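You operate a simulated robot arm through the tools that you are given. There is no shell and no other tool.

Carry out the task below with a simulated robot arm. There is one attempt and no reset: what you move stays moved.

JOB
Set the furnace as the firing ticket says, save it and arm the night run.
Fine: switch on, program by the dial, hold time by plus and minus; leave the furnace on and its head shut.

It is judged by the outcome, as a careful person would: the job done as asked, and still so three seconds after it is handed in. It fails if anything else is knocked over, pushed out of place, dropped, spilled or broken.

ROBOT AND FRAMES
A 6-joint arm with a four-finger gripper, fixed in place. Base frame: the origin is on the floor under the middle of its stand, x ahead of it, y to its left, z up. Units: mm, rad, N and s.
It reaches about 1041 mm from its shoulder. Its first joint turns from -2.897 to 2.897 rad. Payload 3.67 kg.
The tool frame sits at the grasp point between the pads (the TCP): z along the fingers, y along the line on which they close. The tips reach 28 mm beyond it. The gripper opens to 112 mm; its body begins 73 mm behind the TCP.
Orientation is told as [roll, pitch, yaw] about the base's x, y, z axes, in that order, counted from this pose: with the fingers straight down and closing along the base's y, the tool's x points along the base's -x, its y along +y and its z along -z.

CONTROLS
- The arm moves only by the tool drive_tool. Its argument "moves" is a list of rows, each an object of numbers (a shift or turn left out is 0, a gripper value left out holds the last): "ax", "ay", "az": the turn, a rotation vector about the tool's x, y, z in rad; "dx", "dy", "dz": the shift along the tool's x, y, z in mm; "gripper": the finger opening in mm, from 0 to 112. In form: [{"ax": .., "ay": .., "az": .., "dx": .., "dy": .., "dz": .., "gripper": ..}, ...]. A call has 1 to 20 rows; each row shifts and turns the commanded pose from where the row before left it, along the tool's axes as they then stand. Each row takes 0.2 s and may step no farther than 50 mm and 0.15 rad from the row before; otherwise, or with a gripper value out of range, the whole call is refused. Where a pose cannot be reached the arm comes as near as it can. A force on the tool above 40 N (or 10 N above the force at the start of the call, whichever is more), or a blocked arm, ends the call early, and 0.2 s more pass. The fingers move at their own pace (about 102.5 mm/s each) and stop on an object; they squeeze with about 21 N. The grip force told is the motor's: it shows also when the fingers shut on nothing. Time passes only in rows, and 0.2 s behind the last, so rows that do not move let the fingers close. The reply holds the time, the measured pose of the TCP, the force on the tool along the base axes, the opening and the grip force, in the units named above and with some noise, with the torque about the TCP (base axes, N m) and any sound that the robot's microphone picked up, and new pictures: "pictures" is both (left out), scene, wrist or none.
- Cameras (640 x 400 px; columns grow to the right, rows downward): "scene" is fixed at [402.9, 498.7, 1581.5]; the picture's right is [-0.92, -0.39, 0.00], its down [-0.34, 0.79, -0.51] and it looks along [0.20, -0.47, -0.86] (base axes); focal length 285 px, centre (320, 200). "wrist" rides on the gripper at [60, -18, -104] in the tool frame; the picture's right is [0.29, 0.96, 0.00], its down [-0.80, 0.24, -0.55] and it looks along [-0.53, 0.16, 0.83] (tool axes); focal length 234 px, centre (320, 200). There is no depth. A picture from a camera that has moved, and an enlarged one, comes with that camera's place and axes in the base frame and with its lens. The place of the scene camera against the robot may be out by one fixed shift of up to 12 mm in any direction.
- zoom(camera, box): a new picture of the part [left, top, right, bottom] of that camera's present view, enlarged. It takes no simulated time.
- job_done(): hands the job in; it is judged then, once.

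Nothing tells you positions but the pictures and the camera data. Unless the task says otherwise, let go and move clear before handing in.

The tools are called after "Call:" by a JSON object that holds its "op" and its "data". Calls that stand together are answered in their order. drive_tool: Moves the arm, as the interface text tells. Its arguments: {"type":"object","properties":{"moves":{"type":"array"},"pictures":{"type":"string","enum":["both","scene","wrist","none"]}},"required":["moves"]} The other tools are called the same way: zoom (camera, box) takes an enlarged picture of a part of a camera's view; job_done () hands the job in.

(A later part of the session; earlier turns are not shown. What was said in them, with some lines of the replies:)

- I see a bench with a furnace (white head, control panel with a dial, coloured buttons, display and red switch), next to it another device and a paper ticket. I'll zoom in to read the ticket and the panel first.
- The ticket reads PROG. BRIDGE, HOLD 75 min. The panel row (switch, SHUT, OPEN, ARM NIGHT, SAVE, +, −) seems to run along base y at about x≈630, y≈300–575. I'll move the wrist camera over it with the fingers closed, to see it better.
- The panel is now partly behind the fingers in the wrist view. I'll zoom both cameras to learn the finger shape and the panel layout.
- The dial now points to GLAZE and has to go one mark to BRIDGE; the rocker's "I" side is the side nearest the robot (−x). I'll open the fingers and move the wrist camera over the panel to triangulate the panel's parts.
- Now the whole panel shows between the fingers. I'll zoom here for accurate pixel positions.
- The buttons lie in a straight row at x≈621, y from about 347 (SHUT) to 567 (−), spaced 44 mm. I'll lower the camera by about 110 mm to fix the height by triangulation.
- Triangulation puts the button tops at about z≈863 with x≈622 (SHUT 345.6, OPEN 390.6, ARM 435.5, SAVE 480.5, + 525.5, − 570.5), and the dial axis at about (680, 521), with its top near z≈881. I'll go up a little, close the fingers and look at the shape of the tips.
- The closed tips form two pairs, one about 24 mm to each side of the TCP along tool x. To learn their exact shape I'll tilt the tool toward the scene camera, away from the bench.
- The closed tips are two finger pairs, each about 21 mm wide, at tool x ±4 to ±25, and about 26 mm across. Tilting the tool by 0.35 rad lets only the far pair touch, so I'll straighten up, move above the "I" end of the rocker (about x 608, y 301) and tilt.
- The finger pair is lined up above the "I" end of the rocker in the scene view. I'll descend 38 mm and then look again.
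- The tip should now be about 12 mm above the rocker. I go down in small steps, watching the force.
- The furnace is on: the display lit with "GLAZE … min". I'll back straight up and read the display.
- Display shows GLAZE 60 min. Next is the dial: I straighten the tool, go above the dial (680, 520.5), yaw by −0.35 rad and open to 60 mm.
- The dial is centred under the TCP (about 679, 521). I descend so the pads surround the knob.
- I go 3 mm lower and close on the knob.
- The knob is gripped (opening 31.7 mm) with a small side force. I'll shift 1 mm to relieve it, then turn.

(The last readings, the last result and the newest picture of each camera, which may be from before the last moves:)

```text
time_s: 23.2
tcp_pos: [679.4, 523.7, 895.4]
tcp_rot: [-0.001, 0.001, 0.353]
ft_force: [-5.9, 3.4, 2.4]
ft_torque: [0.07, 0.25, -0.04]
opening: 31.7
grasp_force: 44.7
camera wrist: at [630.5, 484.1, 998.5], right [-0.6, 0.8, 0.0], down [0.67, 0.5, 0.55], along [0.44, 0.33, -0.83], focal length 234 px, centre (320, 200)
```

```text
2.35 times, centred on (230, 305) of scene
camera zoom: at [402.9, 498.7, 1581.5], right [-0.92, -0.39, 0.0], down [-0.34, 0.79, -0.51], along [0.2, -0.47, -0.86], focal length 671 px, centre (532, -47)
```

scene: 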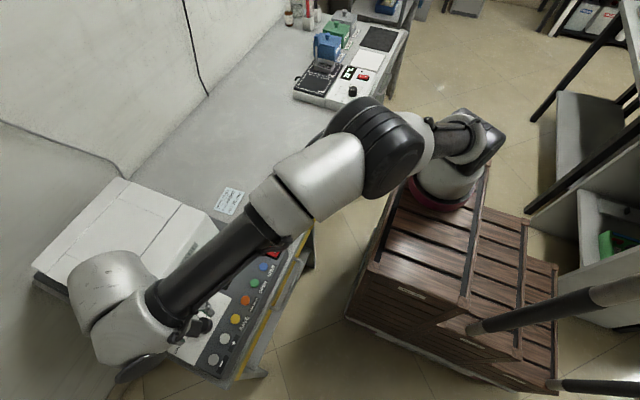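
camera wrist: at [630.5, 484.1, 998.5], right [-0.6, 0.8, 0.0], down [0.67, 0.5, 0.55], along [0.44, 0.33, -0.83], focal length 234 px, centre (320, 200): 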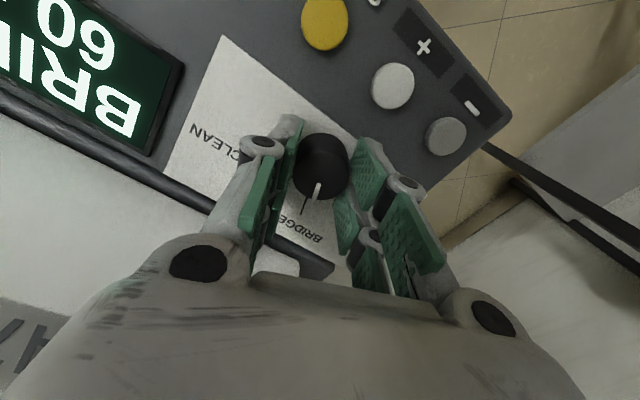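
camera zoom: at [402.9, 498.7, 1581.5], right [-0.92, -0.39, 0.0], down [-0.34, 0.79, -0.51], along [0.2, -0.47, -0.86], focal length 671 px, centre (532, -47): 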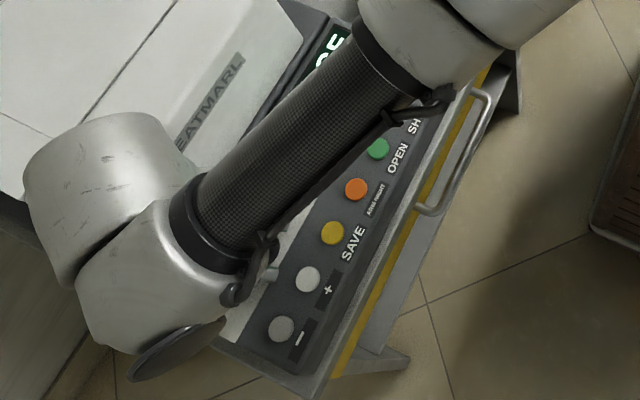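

The dial points at BRIDGE and the display shows BRI… 60. I open slightly, lift straight up and check.

Call:
{"op": "drive_tool", "data": {"moves": [{"gripper": 46}, {"gripper": 46}, {"dz": -15}, {"dz": -30}, {"dz": -40}, {}], "pictures": "wrist"}}

Call:
{"op": "zoom", "data": {"camera": "wrist", "box": [0, 0, 440, 260]}}

```text
time_s: 24.6
tcp_pos: [680.4, 520.1, 980.4]
tcp_rot: [0.0, 0.0, 0.352]
ft_force: [0.4, -0.3, -0.1]
ft_torque: [-0.02, -0.02, -0.01]
opening: 46.0
grasp_force: 0.0
camera wrist: at [630.8, 482.2, 1083.3], right [-0.6, 0.8, 0.0], down [0.67, 0.5, 0.55], along [0.44, 0.33, -0.83], focal length 234 px, centre (320, 200)
```

wrist: 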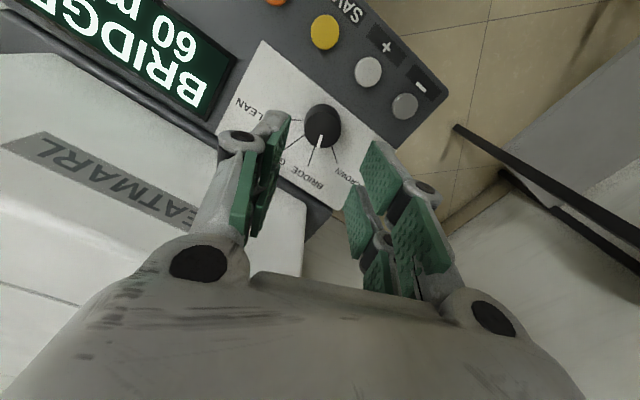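

```text
1.45 times, centred on (220, 130) of wrist
camera zoom: at [630.8, 482.2, 1083.3], right [-0.6, 0.8, 0.0], down [0.67, 0.5, 0.55], along [0.44, 0.33, -0.83], focal length 341 px, centre (466, 302)
```

zoom: 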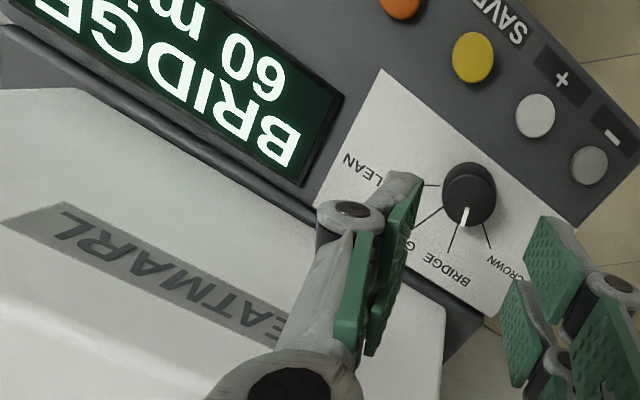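

Display: BRIDGE 60 min. Next I close the fingers, tilt the tool again and go above the + button (622, 525.5).

Call:
{"op": "drive_tool", "data": {"moves": [{"az": 0.12, "gripper": 0}, {"az": 0.12}, {"az": 0.112}, {"dx": 35.2, "dy": 2.7, "dz": 10}, {"dx": 35.2, "dy": 2.7, "dz": 10}, {"ay": 0.12}, {"ay": 0.12}, {"ay": 0.11}, {}], "pictures": "both"}}

Call:
{"op": "zoom", "data": {"camera": "scene", "box": [170, 220, 300, 380]}}

```text
time_s: 26.6
tcp_pos: [611.3, 526.8, 960.8]
tcp_rot: [0.0, 0.351, -0.002]
ft_force: [-0.3, 0.1, -1.1]
ft_torque: [-0.01, 0.02, -0.04]
opening: 0.0
grasp_force: 21.5
camera wrist: at [590.7, 508.4, 1077.7], right [-0.27, 0.96, 0.1], down [0.94, 0.24, 0.25], along [0.21, 0.16, -0.96], focal length 234 px, centre (320, 200)
```

scene: 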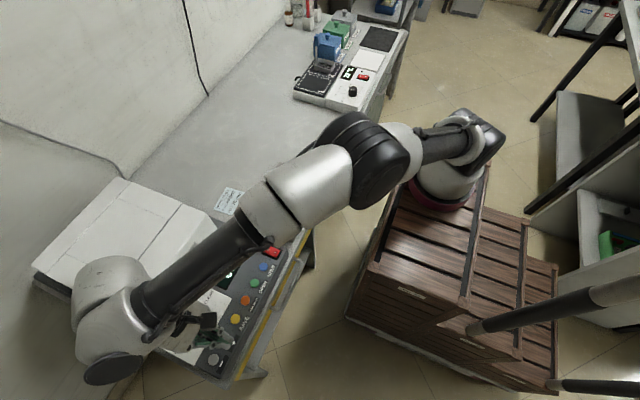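
wrist: 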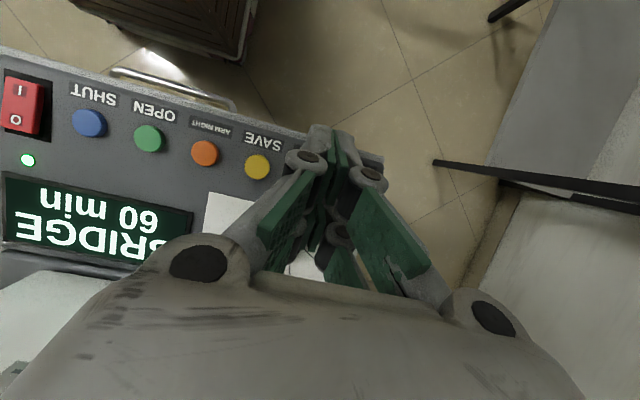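

```text
2.50 times, centred on (235, 300) of scene
camera zoom: at [402.9, 498.7, 1581.5], right [-0.92, -0.39, 0.0], down [-0.34, 0.79, -0.51], along [0.2, -0.47, -0.86], focal length 713 px, centre (532, -50)
```

zoom: 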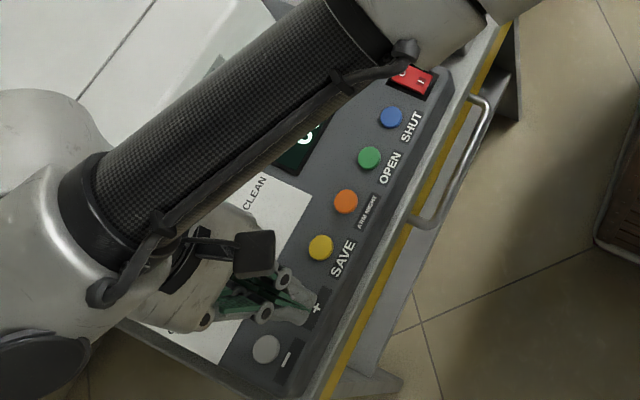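

From here the wrist camera can read the display (BRIDGE 60 min). I descend toward the + button.

Call:
{"op": "drive_tool", "data": {"moves": [{"dx": -6.86, "dz": 18.8, "dy": -0.5}, {"dx": -6.86, "dz": 18.8}, {"dx": -3.43, "dz": 9.4}, {"dx": -2.06, "dz": 5.6}, {}], "pictures": "wrist"}}

Call:
{"op": "zoom", "data": {"camera": "scene", "box": [190, 290, 260, 370]}}

```text
time_s: 27.8
tcp_pos: [610.3, 528.0, 903.5]
tcp_rot: [0.001, 0.349, -0.001]
ft_force: [0.5, 0.8, -0.7]
ft_torque: [-0.01, -0.03, -0.04]
opening: 0.0
grasp_force: 21.2
camera wrist: at [590.0, 508.3, 1021.6], right [-0.27, 0.96, 0.1], down [0.94, 0.24, 0.25], along [0.21, 0.16, -0.96], focal length 234 px, centre (320, 200)
```

wrist: 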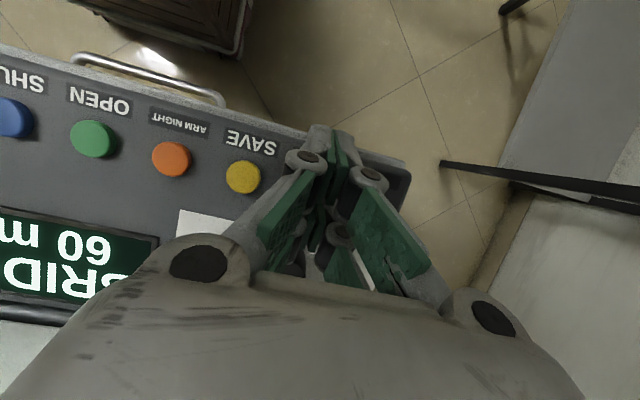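

```text
5.00 times, centred on (225, 330) of scene
camera zoom: at [402.9, 498.7, 1581.5], right [-0.92, -0.39, 0.0], down [-0.34, 0.79, -0.51], along [0.2, -0.47, -0.86], focal length 1426 px, centre (795, -450)
```

zoom: 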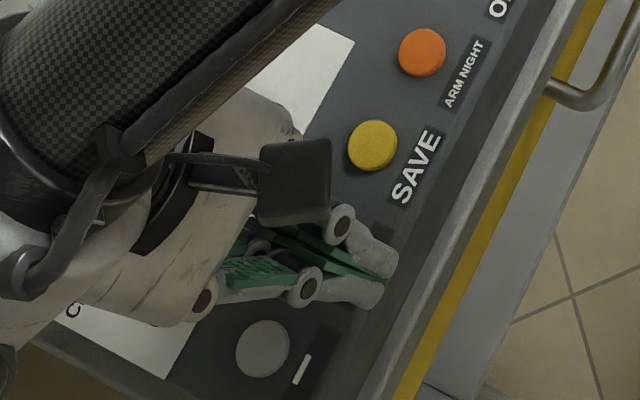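

The finger pair sits over the + button, between SAVE and −. I press in 1.5 mm steps.

Call:
{"op": "drive_tool", "data": {"moves": [{"dx": -0.51, "dz": 1.41}, {"dx": -0.51, "dz": 1.41}, {}], "pictures": "none"}}

Call:
{"op": "zoom", "data": {"camera": "wrist", "box": [0, 190, 180, 310]}}

```text
time_s: 28.6
tcp_pos: [609.5, 526.4, 901.3]
tcp_rot: [-0.001, 0.351, -0.002]
ft_force: [0.1, -0.1, 0.6]
ft_torque: [0.0, 0.0, 0.02]
opening: 0.1
grasp_force: 21.1
```

```text
3.33 times, centred on (90, 250) of wrist
camera zoom: at [589.9, 508.1, 1018.2], right [-0.27, 0.96, 0.1], down [0.94, 0.24, 0.25], along [0.21, 0.16, -0.96], focal length 781 px, centre (1087, 33)
```

zoom: 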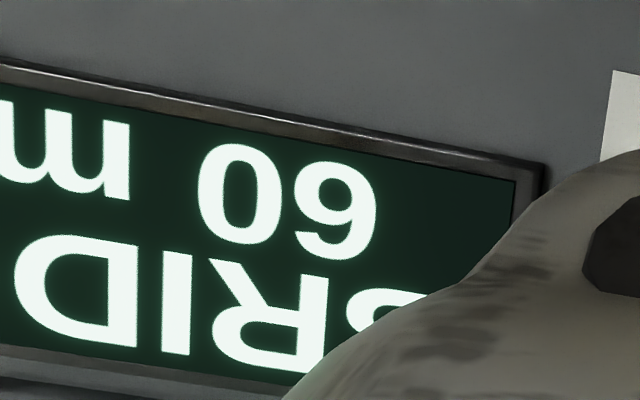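

Call:
{"op": "drive_tool", "data": {"moves": [{"dx": -0.51, "dz": 1.41}, {"dx": -0.34, "dz": 0.94}, {}], "pictures": "none"}}

Call:
{"op": "zoom", "data": {"camera": "wrist", "box": [0, 190, 180, 310]}}

```text
time_s: 29.4
tcp_pos: [610.0, 528.1, 898.4]
tcp_rot: [-0.001, 0.351, -0.001]
ft_force: [-0.2, 0.6, 0.3]
ft_torque: [-0.01, -0.05, 0.01]
opening: 0.0
grasp_force: 20.9
```

```text
3.33 times, centred on (90, 250) of wrist
camera zoom: at [589.9, 508.2, 1015.9], right [-0.27, 0.96, 0.1], down [0.94, 0.24, 0.25], along [0.21, 0.16, -0.96], focal length 781 px, centre (1087, 33)
```

zoom: 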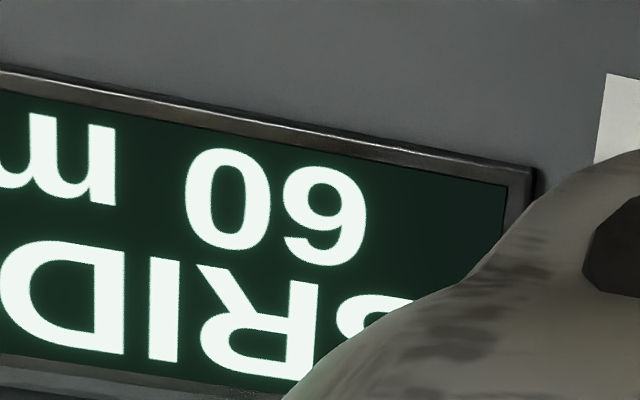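

Call:
{"op": "drive_tool", "data": {"moves": [{"dx": -0.51, "dz": 1.41}, {"dx": -0.34, "dz": 0.94}, {}], "pictures": "none"}}

Call:
{"op": "zoom", "data": {"camera": "wrist", "box": [0, 190, 180, 310]}}

Call:
{"op": "zoom", "data": {"camera": "scene", "box": [190, 290, 260, 370]}}

```text
time_s: 30.2
tcp_pos: [610.0, 527.4, 896.5]
tcp_rot: [0.001, 0.35, -0.002]
ft_force: [0.1, -1.1, 2.0]
ft_torque: [-0.06, -0.02, -0.01]
opening: 5.7
grasp_force: 35.6
heard: click
```

```text
3.33 times, centred on (90, 250) of wrist
camera zoom: at [590.0, 508.5, 1013.6], right [-0.27, 0.96, 0.1], down [0.94, 0.24, 0.25], along [0.21, 0.16, -0.96], focal length 781 px, centre (1087, 33)
```

zoom: 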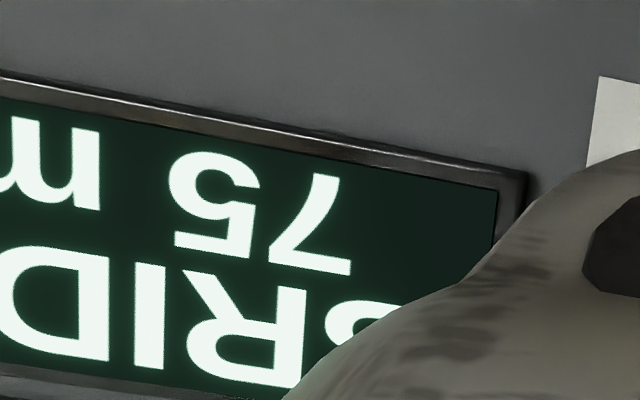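

```text
5.00 times, centred on (225, 330) of scene
camera zoom: at [402.9, 498.7, 1581.5], right [-0.92, -0.39, 0.0], down [-0.34, 0.79, -0.51], along [0.2, -0.47, -0.86], focal length 1426 px, centre (795, -450)
```

zoom: 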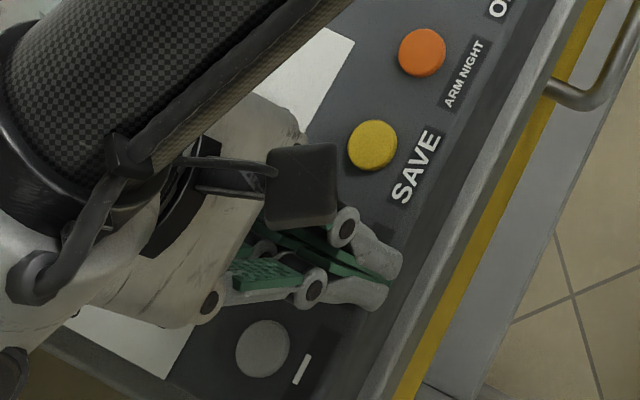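

One click took the hold time from 60 to 75. I lift straight off and confirm the display.

Call:
{"op": "drive_tool", "data": {"moves": [{"dx": 3.43, "dz": -9.4}, {"dx": 6.86, "dz": -18.8}, {"dx": 8.6, "dz": -23.5}, {}], "pictures": "wrist"}}

Call:
{"op": "zoom", "data": {"camera": "wrist", "box": [0, 50, 300, 270]}}

```text
time_s: 31.2
tcp_pos: [611.5, 527.8, 951.1]
tcp_rot: [0.001, 0.351, -0.002]
ft_force: [0.9, -0.8, -0.4]
ft_torque: [-0.01, -0.02, 0.01]
opening: 0.3
grasp_force: 35.9
camera wrist: at [590.6, 508.9, 1068.8], right [-0.27, 0.96, 0.1], down [0.94, 0.24, 0.25], along [0.21, 0.16, -0.96], focal length 234 px, centre (320, 200)
```

wrist: 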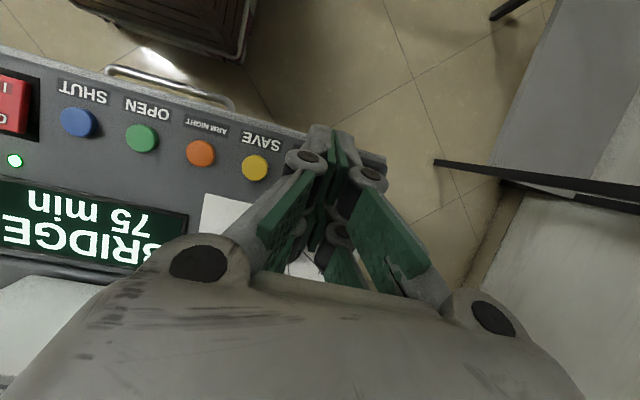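

```text
1.82 times, centred on (150, 160) of wrist
camera zoom: at [590.6, 508.9, 1068.8], right [-0.27, 0.96, 0.1], down [0.94, 0.24, 0.25], along [0.21, 0.16, -0.96], focal length 426 px, centre (629, 273)
```

zoom: 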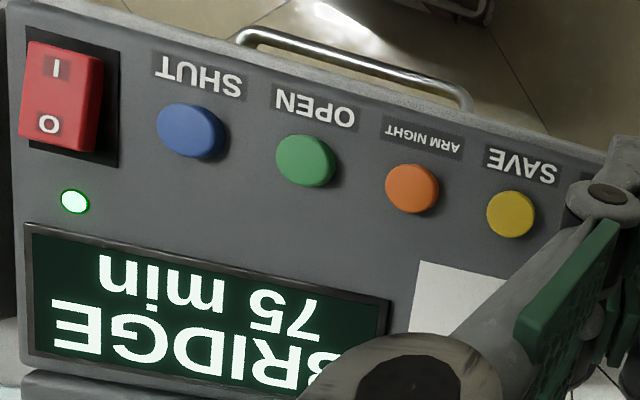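

Display reads BRIDGE 75 min. Next SAVE: I shift −46 mm in y to y≈481 and go down to just above it.

Call:
{"op": "drive_tool", "data": {"moves": [{"dy": -46}, {"dx": -6.86, "dz": 18.8}, {"dx": -6.86, "dz": 18.8}, {"dx": -2.06, "dz": 5.6}, {}], "pictures": "wrist"}}

Call:
{"op": "zoom", "data": {"camera": "scene", "box": [190, 270, 270, 360]}}

```text
time_s: 32.4
tcp_pos: [611.1, 481.7, 905.1]
tcp_rot: [-0.003, 0.35, -0.003]
ft_force: [-0.2, -0.8, -0.4]
ft_torque: [0.02, -0.03, -0.04]
opening: 0.0
grasp_force: 35.8
camera wrist: at [590.5, 461.9, 1022.7], right [-0.27, 0.96, 0.1], down [0.94, 0.24, 0.25], along [0.21, 0.16, -0.96], focal length 234 px, centre (320, 200)
```

wrist: 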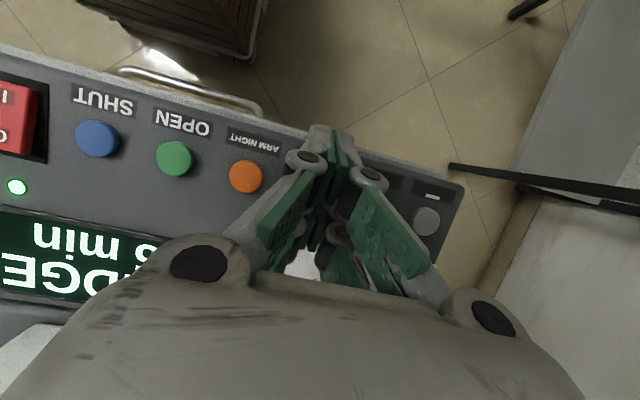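

```text
4.44 times, centred on (230, 315) of scene
camera zoom: at [402.9, 498.7, 1581.5], right [-0.92, -0.39, 0.0], down [-0.34, 0.79, -0.51], along [0.2, -0.47, -0.86], focal length 1268 px, centre (720, -311)
```

zoom: 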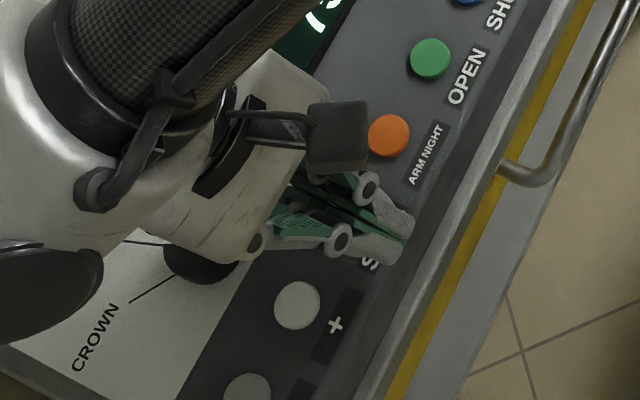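

Call:
{"op": "drive_tool", "data": {"moves": [{"dx": -0.69, "dz": 1.88}, {"dx": -0.69, "dz": 1.88}, {"dx": -0.51, "dz": 1.41}, {}], "pictures": "none"}}

Call:
{"op": "drive_tool", "data": {"moves": [{"dx": -0.51, "dz": 1.41}, {"dx": -0.34, "dz": 0.94}, {}], "pictures": "wrist"}}

```text
time_s: 33.4
tcp_pos: [610.0, 480.5, 901.0]
tcp_rot: [-0.001, 0.352, -0.003]
ft_force: [-0.3, -0.1, 0.1]
ft_torque: [0.0, 0.0, 0.02]
opening: 0.0
grasp_force: 35.7
```

```text
time_s: 34.2
tcp_pos: [609.8, 482.0, 898.4]
tcp_rot: [0.001, 0.35, -0.001]
ft_force: [-0.3, 0.5, 0.9]
ft_torque: [-0.01, -0.01, -0.02]
opening: 5.7
grasp_force: 35.4
camera wrist: at [590.2, 462.4, 1015.1], right [-0.27, 0.96, 0.1], down [0.94, 0.24, 0.25], along [0.21, 0.16, -0.96], focal length 234 px, centre (320, 200)
```

wrist: 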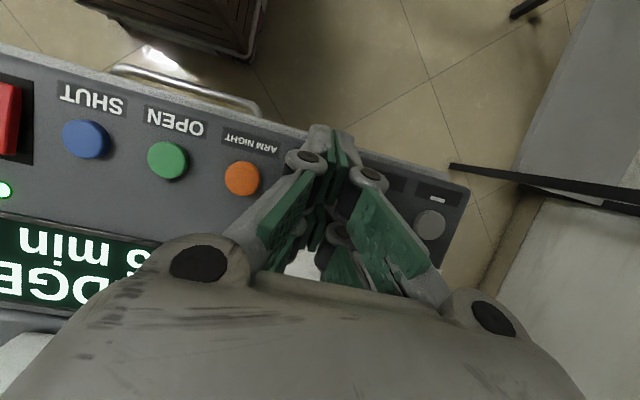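

Contact has begun but there's no click yet; I press 1–2 mm farther.

Call:
{"op": "drive_tool", "data": {"moves": [{"dx": -0.34, "dz": 0.94}, {"dx": -0.34, "dz": 0.94}, {}], "pictures": "wrist"}}

```text
time_s: 35.0
tcp_pos: [610.2, 482.2, 894.8]
tcp_rot: [0.0, 0.351, -0.002]
ft_force: [-0.3, 1.1, 2.3]
ft_torque: [0.03, -0.05, 0.0]
opening: 6.0
grasp_force: 35.7
heard: click
camera wrist: at [589.8, 462.1, 1012.9], right [-0.27, 0.96, 0.1], down [0.94, 0.24, 0.25], along [0.21, 0.16, -0.96], focal length 234 px, centre (320, 200)
```

wrist: 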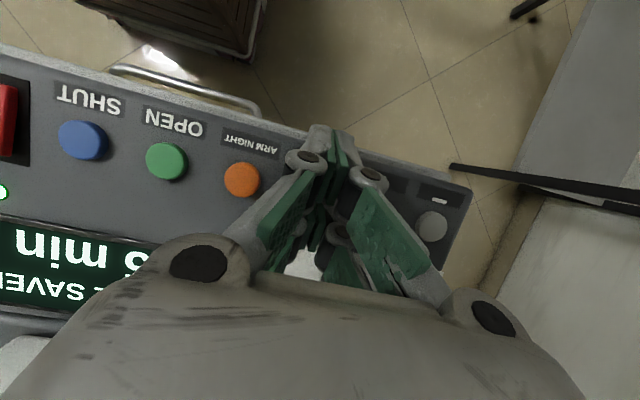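

A click, and the display now shows "… SAVED". I lift off and move toward ARM NIGHT (y≈435.5), checking the display first.

Call:
{"op": "drive_tool", "data": {"moves": [{"dx": 3.43, "dz": -9.4}, {"dx": 6.86, "dz": -18.8}, {"dx": 8.6, "dz": -23.5}, {}], "pictures": "wrist"}}

Call:
{"op": "zoom", "data": {"camera": "wrist", "box": [0, 50, 300, 270]}}

```text
time_s: 36.0
tcp_pos: [611.6, 480.2, 949.8]
tcp_rot: [0.001, 0.35, -0.001]
ft_force: [0.3, 0.3, 0.2]
ft_torque: [0.01, -0.02, -0.01]
opening: 0.0
grasp_force: 35.7
camera wrist: at [590.3, 461.7, 1067.7], right [-0.27, 0.96, 0.1], down [0.94, 0.24, 0.25], along [0.21, 0.16, -0.96], focal length 234 px, centre (320, 200)
```

wrist: 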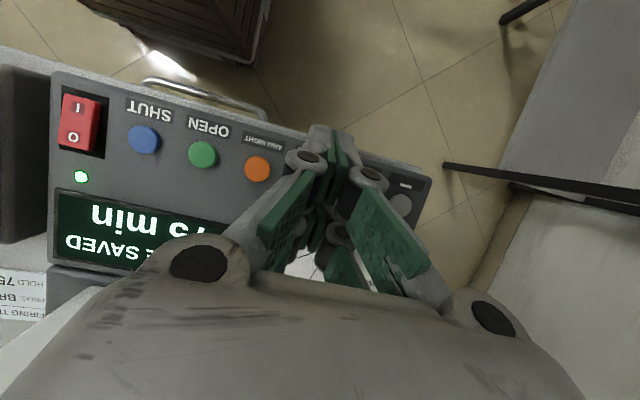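

```text
1.82 times, centred on (150, 160) of wrist
camera zoom: at [590.3, 461.7, 1067.7], right [-0.27, 0.96, 0.1], down [0.94, 0.24, 0.25], along [0.21, 0.16, -0.96], focal length 426 px, centre (629, 273)
```

zoom: 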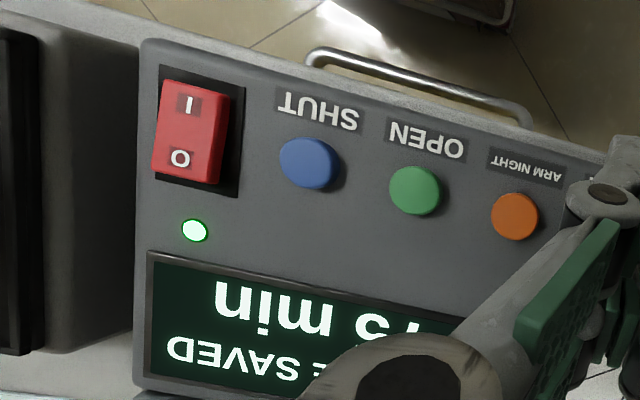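

"… SAVED, 75 min". Next I move over ARM NIGHT (orange).

Call:
{"op": "drive_tool", "data": {"moves": [{"dy": -45.5}, {"dx": -6.86, "dz": 18.8}, {"dx": -6.86, "dz": 18.8}, {"dx": -1.72, "dz": 4.7}, {}], "pictures": "wrist"}}

Call:
{"op": "zoom", "data": {"camera": "scene", "box": [200, 250, 280, 340]}}

```text
time_s: 37.2
tcp_pos: [611.6, 436.3, 905.4]
tcp_rot: [0.0, 0.35, -0.001]
ft_force: [0.0, -0.4, 0.6]
ft_torque: [-0.02, -0.03, -0.04]
opening: 0.0
grasp_force: 35.2
camera wrist: at [590.7, 416.8, 1022.1], right [-0.27, 0.96, 0.1], down [0.94, 0.24, 0.25], along [0.21, 0.16, -0.96], focal length 234 px, centre (320, 200)
```

wrist: 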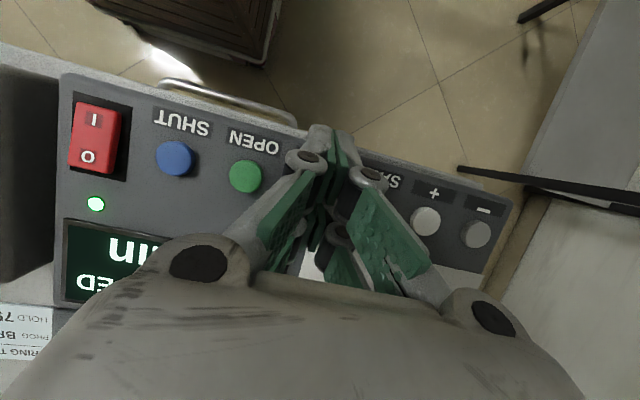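

```text
4.44 times, centred on (240, 295) of scene
camera zoom: at [402.9, 498.7, 1581.5], right [-0.92, -0.39, 0.0], down [-0.34, 0.79, -0.51], along [0.2, -0.47, -0.86], focal length 1268 px, centre (676, -222)
```

zoom: 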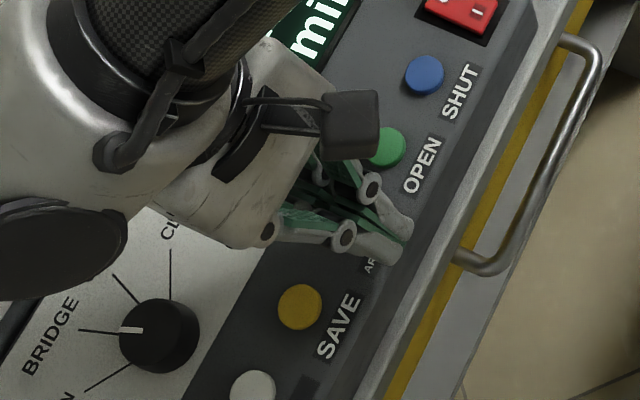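

The pair is centred over ARM NIGHT, clear of OPEN. I press in small steps.

Call:
{"op": "drive_tool", "data": {"moves": [{"dx": -0.69, "dz": 1.88}, {"dx": -0.69, "dz": 1.88}, {"dx": -0.51, "dz": 1.41}, {"dx": -0.51, "dz": 1.41}, {}], "pictures": "none"}}

Call:
{"op": "drive_tool", "data": {"moves": [{"dx": -0.34, "dz": 0.94}, {"dx": -0.34, "dz": 0.94}, {}], "pictures": "wrist"}}

```text
time_s: 38.4
tcp_pos: [609.8, 435.1, 897.1]
tcp_rot: [0.001, 0.351, -0.001]
ft_force: [-0.2, -0.3, -0.8]
ft_torque: [0.03, 0.0, 0.03]
opening: 6.3
grasp_force: 35.1
```

```text
time_s: 39.2
tcp_pos: [610.2, 436.0, 896.4]
tcp_rot: [0.0, 0.351, -0.002]
ft_force: [1.3, 0.8, 1.3]
ft_torque: [-0.01, -0.03, 0.02]
opening: 5.9
grasp_force: 35.9
camera wrist: at [590.0, 416.8, 1014.0], right [-0.27, 0.96, 0.1], down [0.94, 0.24, 0.25], along [0.21, 0.16, -0.96], focal length 234 px, centre (320, 200)
```

wrist: 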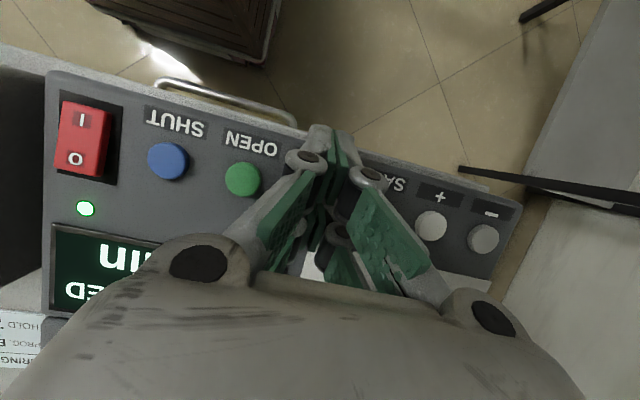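

No click yet; I press 1–2 mm more.

Call:
{"op": "drive_tool", "data": {"moves": [{"dx": -0.34, "dz": 0.94}, {"dx": -0.17, "dz": 0.47}, {}], "pictures": "wrist"}}

```text
time_s: 40.0
tcp_pos: [609.4, 435.1, 893.8]
tcp_rot: [0.0, 0.351, -0.004]
ft_force: [-0.9, 0.8, 2.6]
ft_torque: [0.01, -0.02, 0.01]
opening: 5.9
grasp_force: 35.8
heard: click
camera wrist: at [590.0, 416.3, 1012.4], right [-0.27, 0.96, 0.1], down [0.94, 0.24, 0.25], along [0.21, 0.16, -0.96], focal length 234 px, centre (320, 200)
```

wrist: 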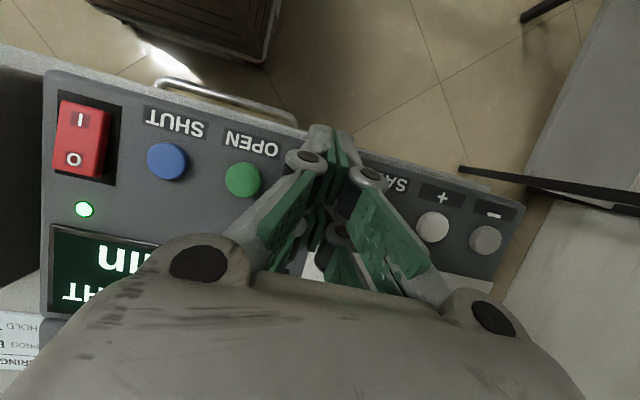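

A click, and the display now ends in "…HT" (NIGHT). I lift off, move clear and read the whole display.

Call:
{"op": "drive_tool", "data": {"moves": [{"dx": 3.43, "dz": -9.4}, {"dx": 6.86, "dz": -18.8}, {"dx": 12, "dz": -32.9}, {"dx": 12, "dz": -32.9}, {"ay": -0.12, "dx": 30}, {"ay": -0.12, "dx": 30}, {"ay": -0.11, "dx": 30}, {"dy": -45}, {"dy": -45}, {}], "pictures": "both"}}

Call:
{"op": "zoom", "data": {"camera": "scene", "box": [150, 220, 310, 390]}}

```text
time_s: 42.2
tcp_pos: [521.9, 344.5, 1016.7]
tcp_rot: [0.001, -0.001, -0.003]
ft_force: [0.7, 0.4, -0.7]
ft_torque: [0.0, -0.01, -0.01]
opening: 0.0
grasp_force: 36.1
camera wrist: at [463.1, 324.9, 1119.5], right [-0.29, 0.96, 0.0], down [0.8, 0.24, 0.55], along [0.53, 0.16, -0.83], focal length 234 px, centre (320, 200)
```

scene: 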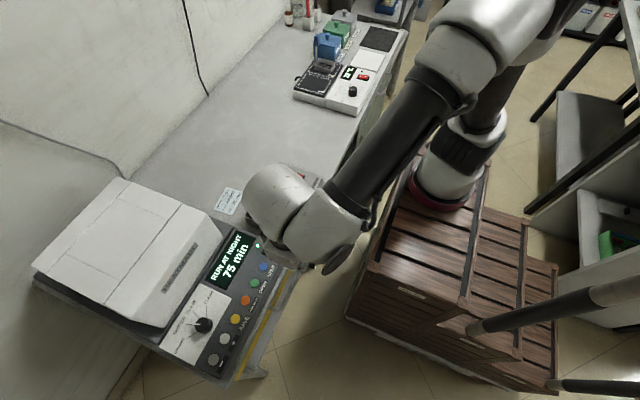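
wrist: 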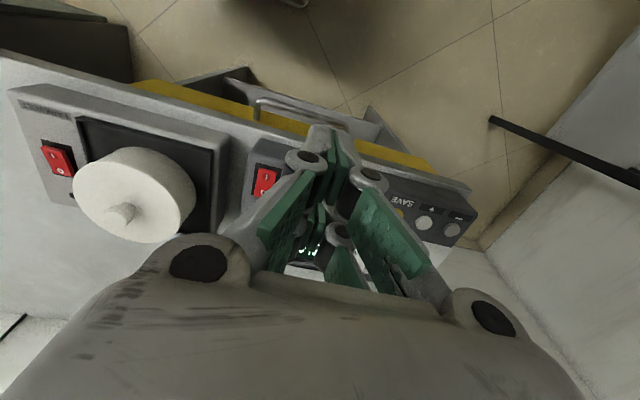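

```text
2.35 times, centred on (230, 305) of scene
camera zoom: at [402.9, 498.7, 1581.5], right [-0.92, -0.39, 0.0], down [-0.34, 0.79, -0.51], along [0.2, -0.47, -0.86], focal length 671 px, centre (532, -47)
```

zoom: 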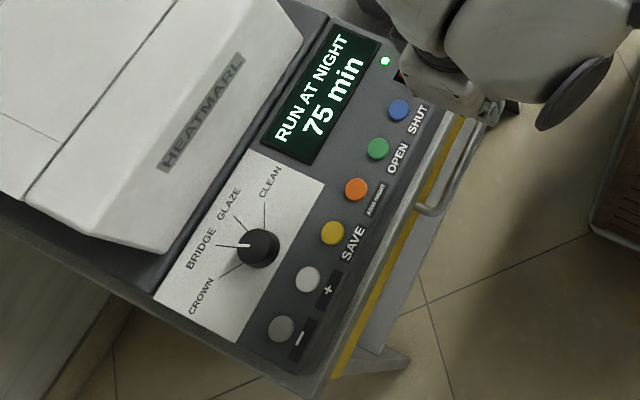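

The display reads "RUN AT NIGHT, 75 min", the dial points at BRIDGE, the power lamp is lit and the head is still shut. The arm is clear of everything, so I hand the job in.

Call:
{"op": "job_done", "data": {}}

```text
The job is handed in.
```

The furnace is set as the firing ticket says, saved, and armed for the night run. It was handed in with the display reading "RUN AT NIGHT, 75 min".

- **Power:** switched on at the rocker and left on, with the lamp lit.
- **Program:** turned from GLAZE to BRIDGE with the dial.
- **Hold time:** raised from 60 to 75 min with one press of plus.
- **Save and arm:** the display showed "SAVED" after the save press, then "RUN AT NIGHT" after the arm press.

The head stayed shut, and I saw nothing else moved or knocked. The arm was clear of the bench when I handed in.
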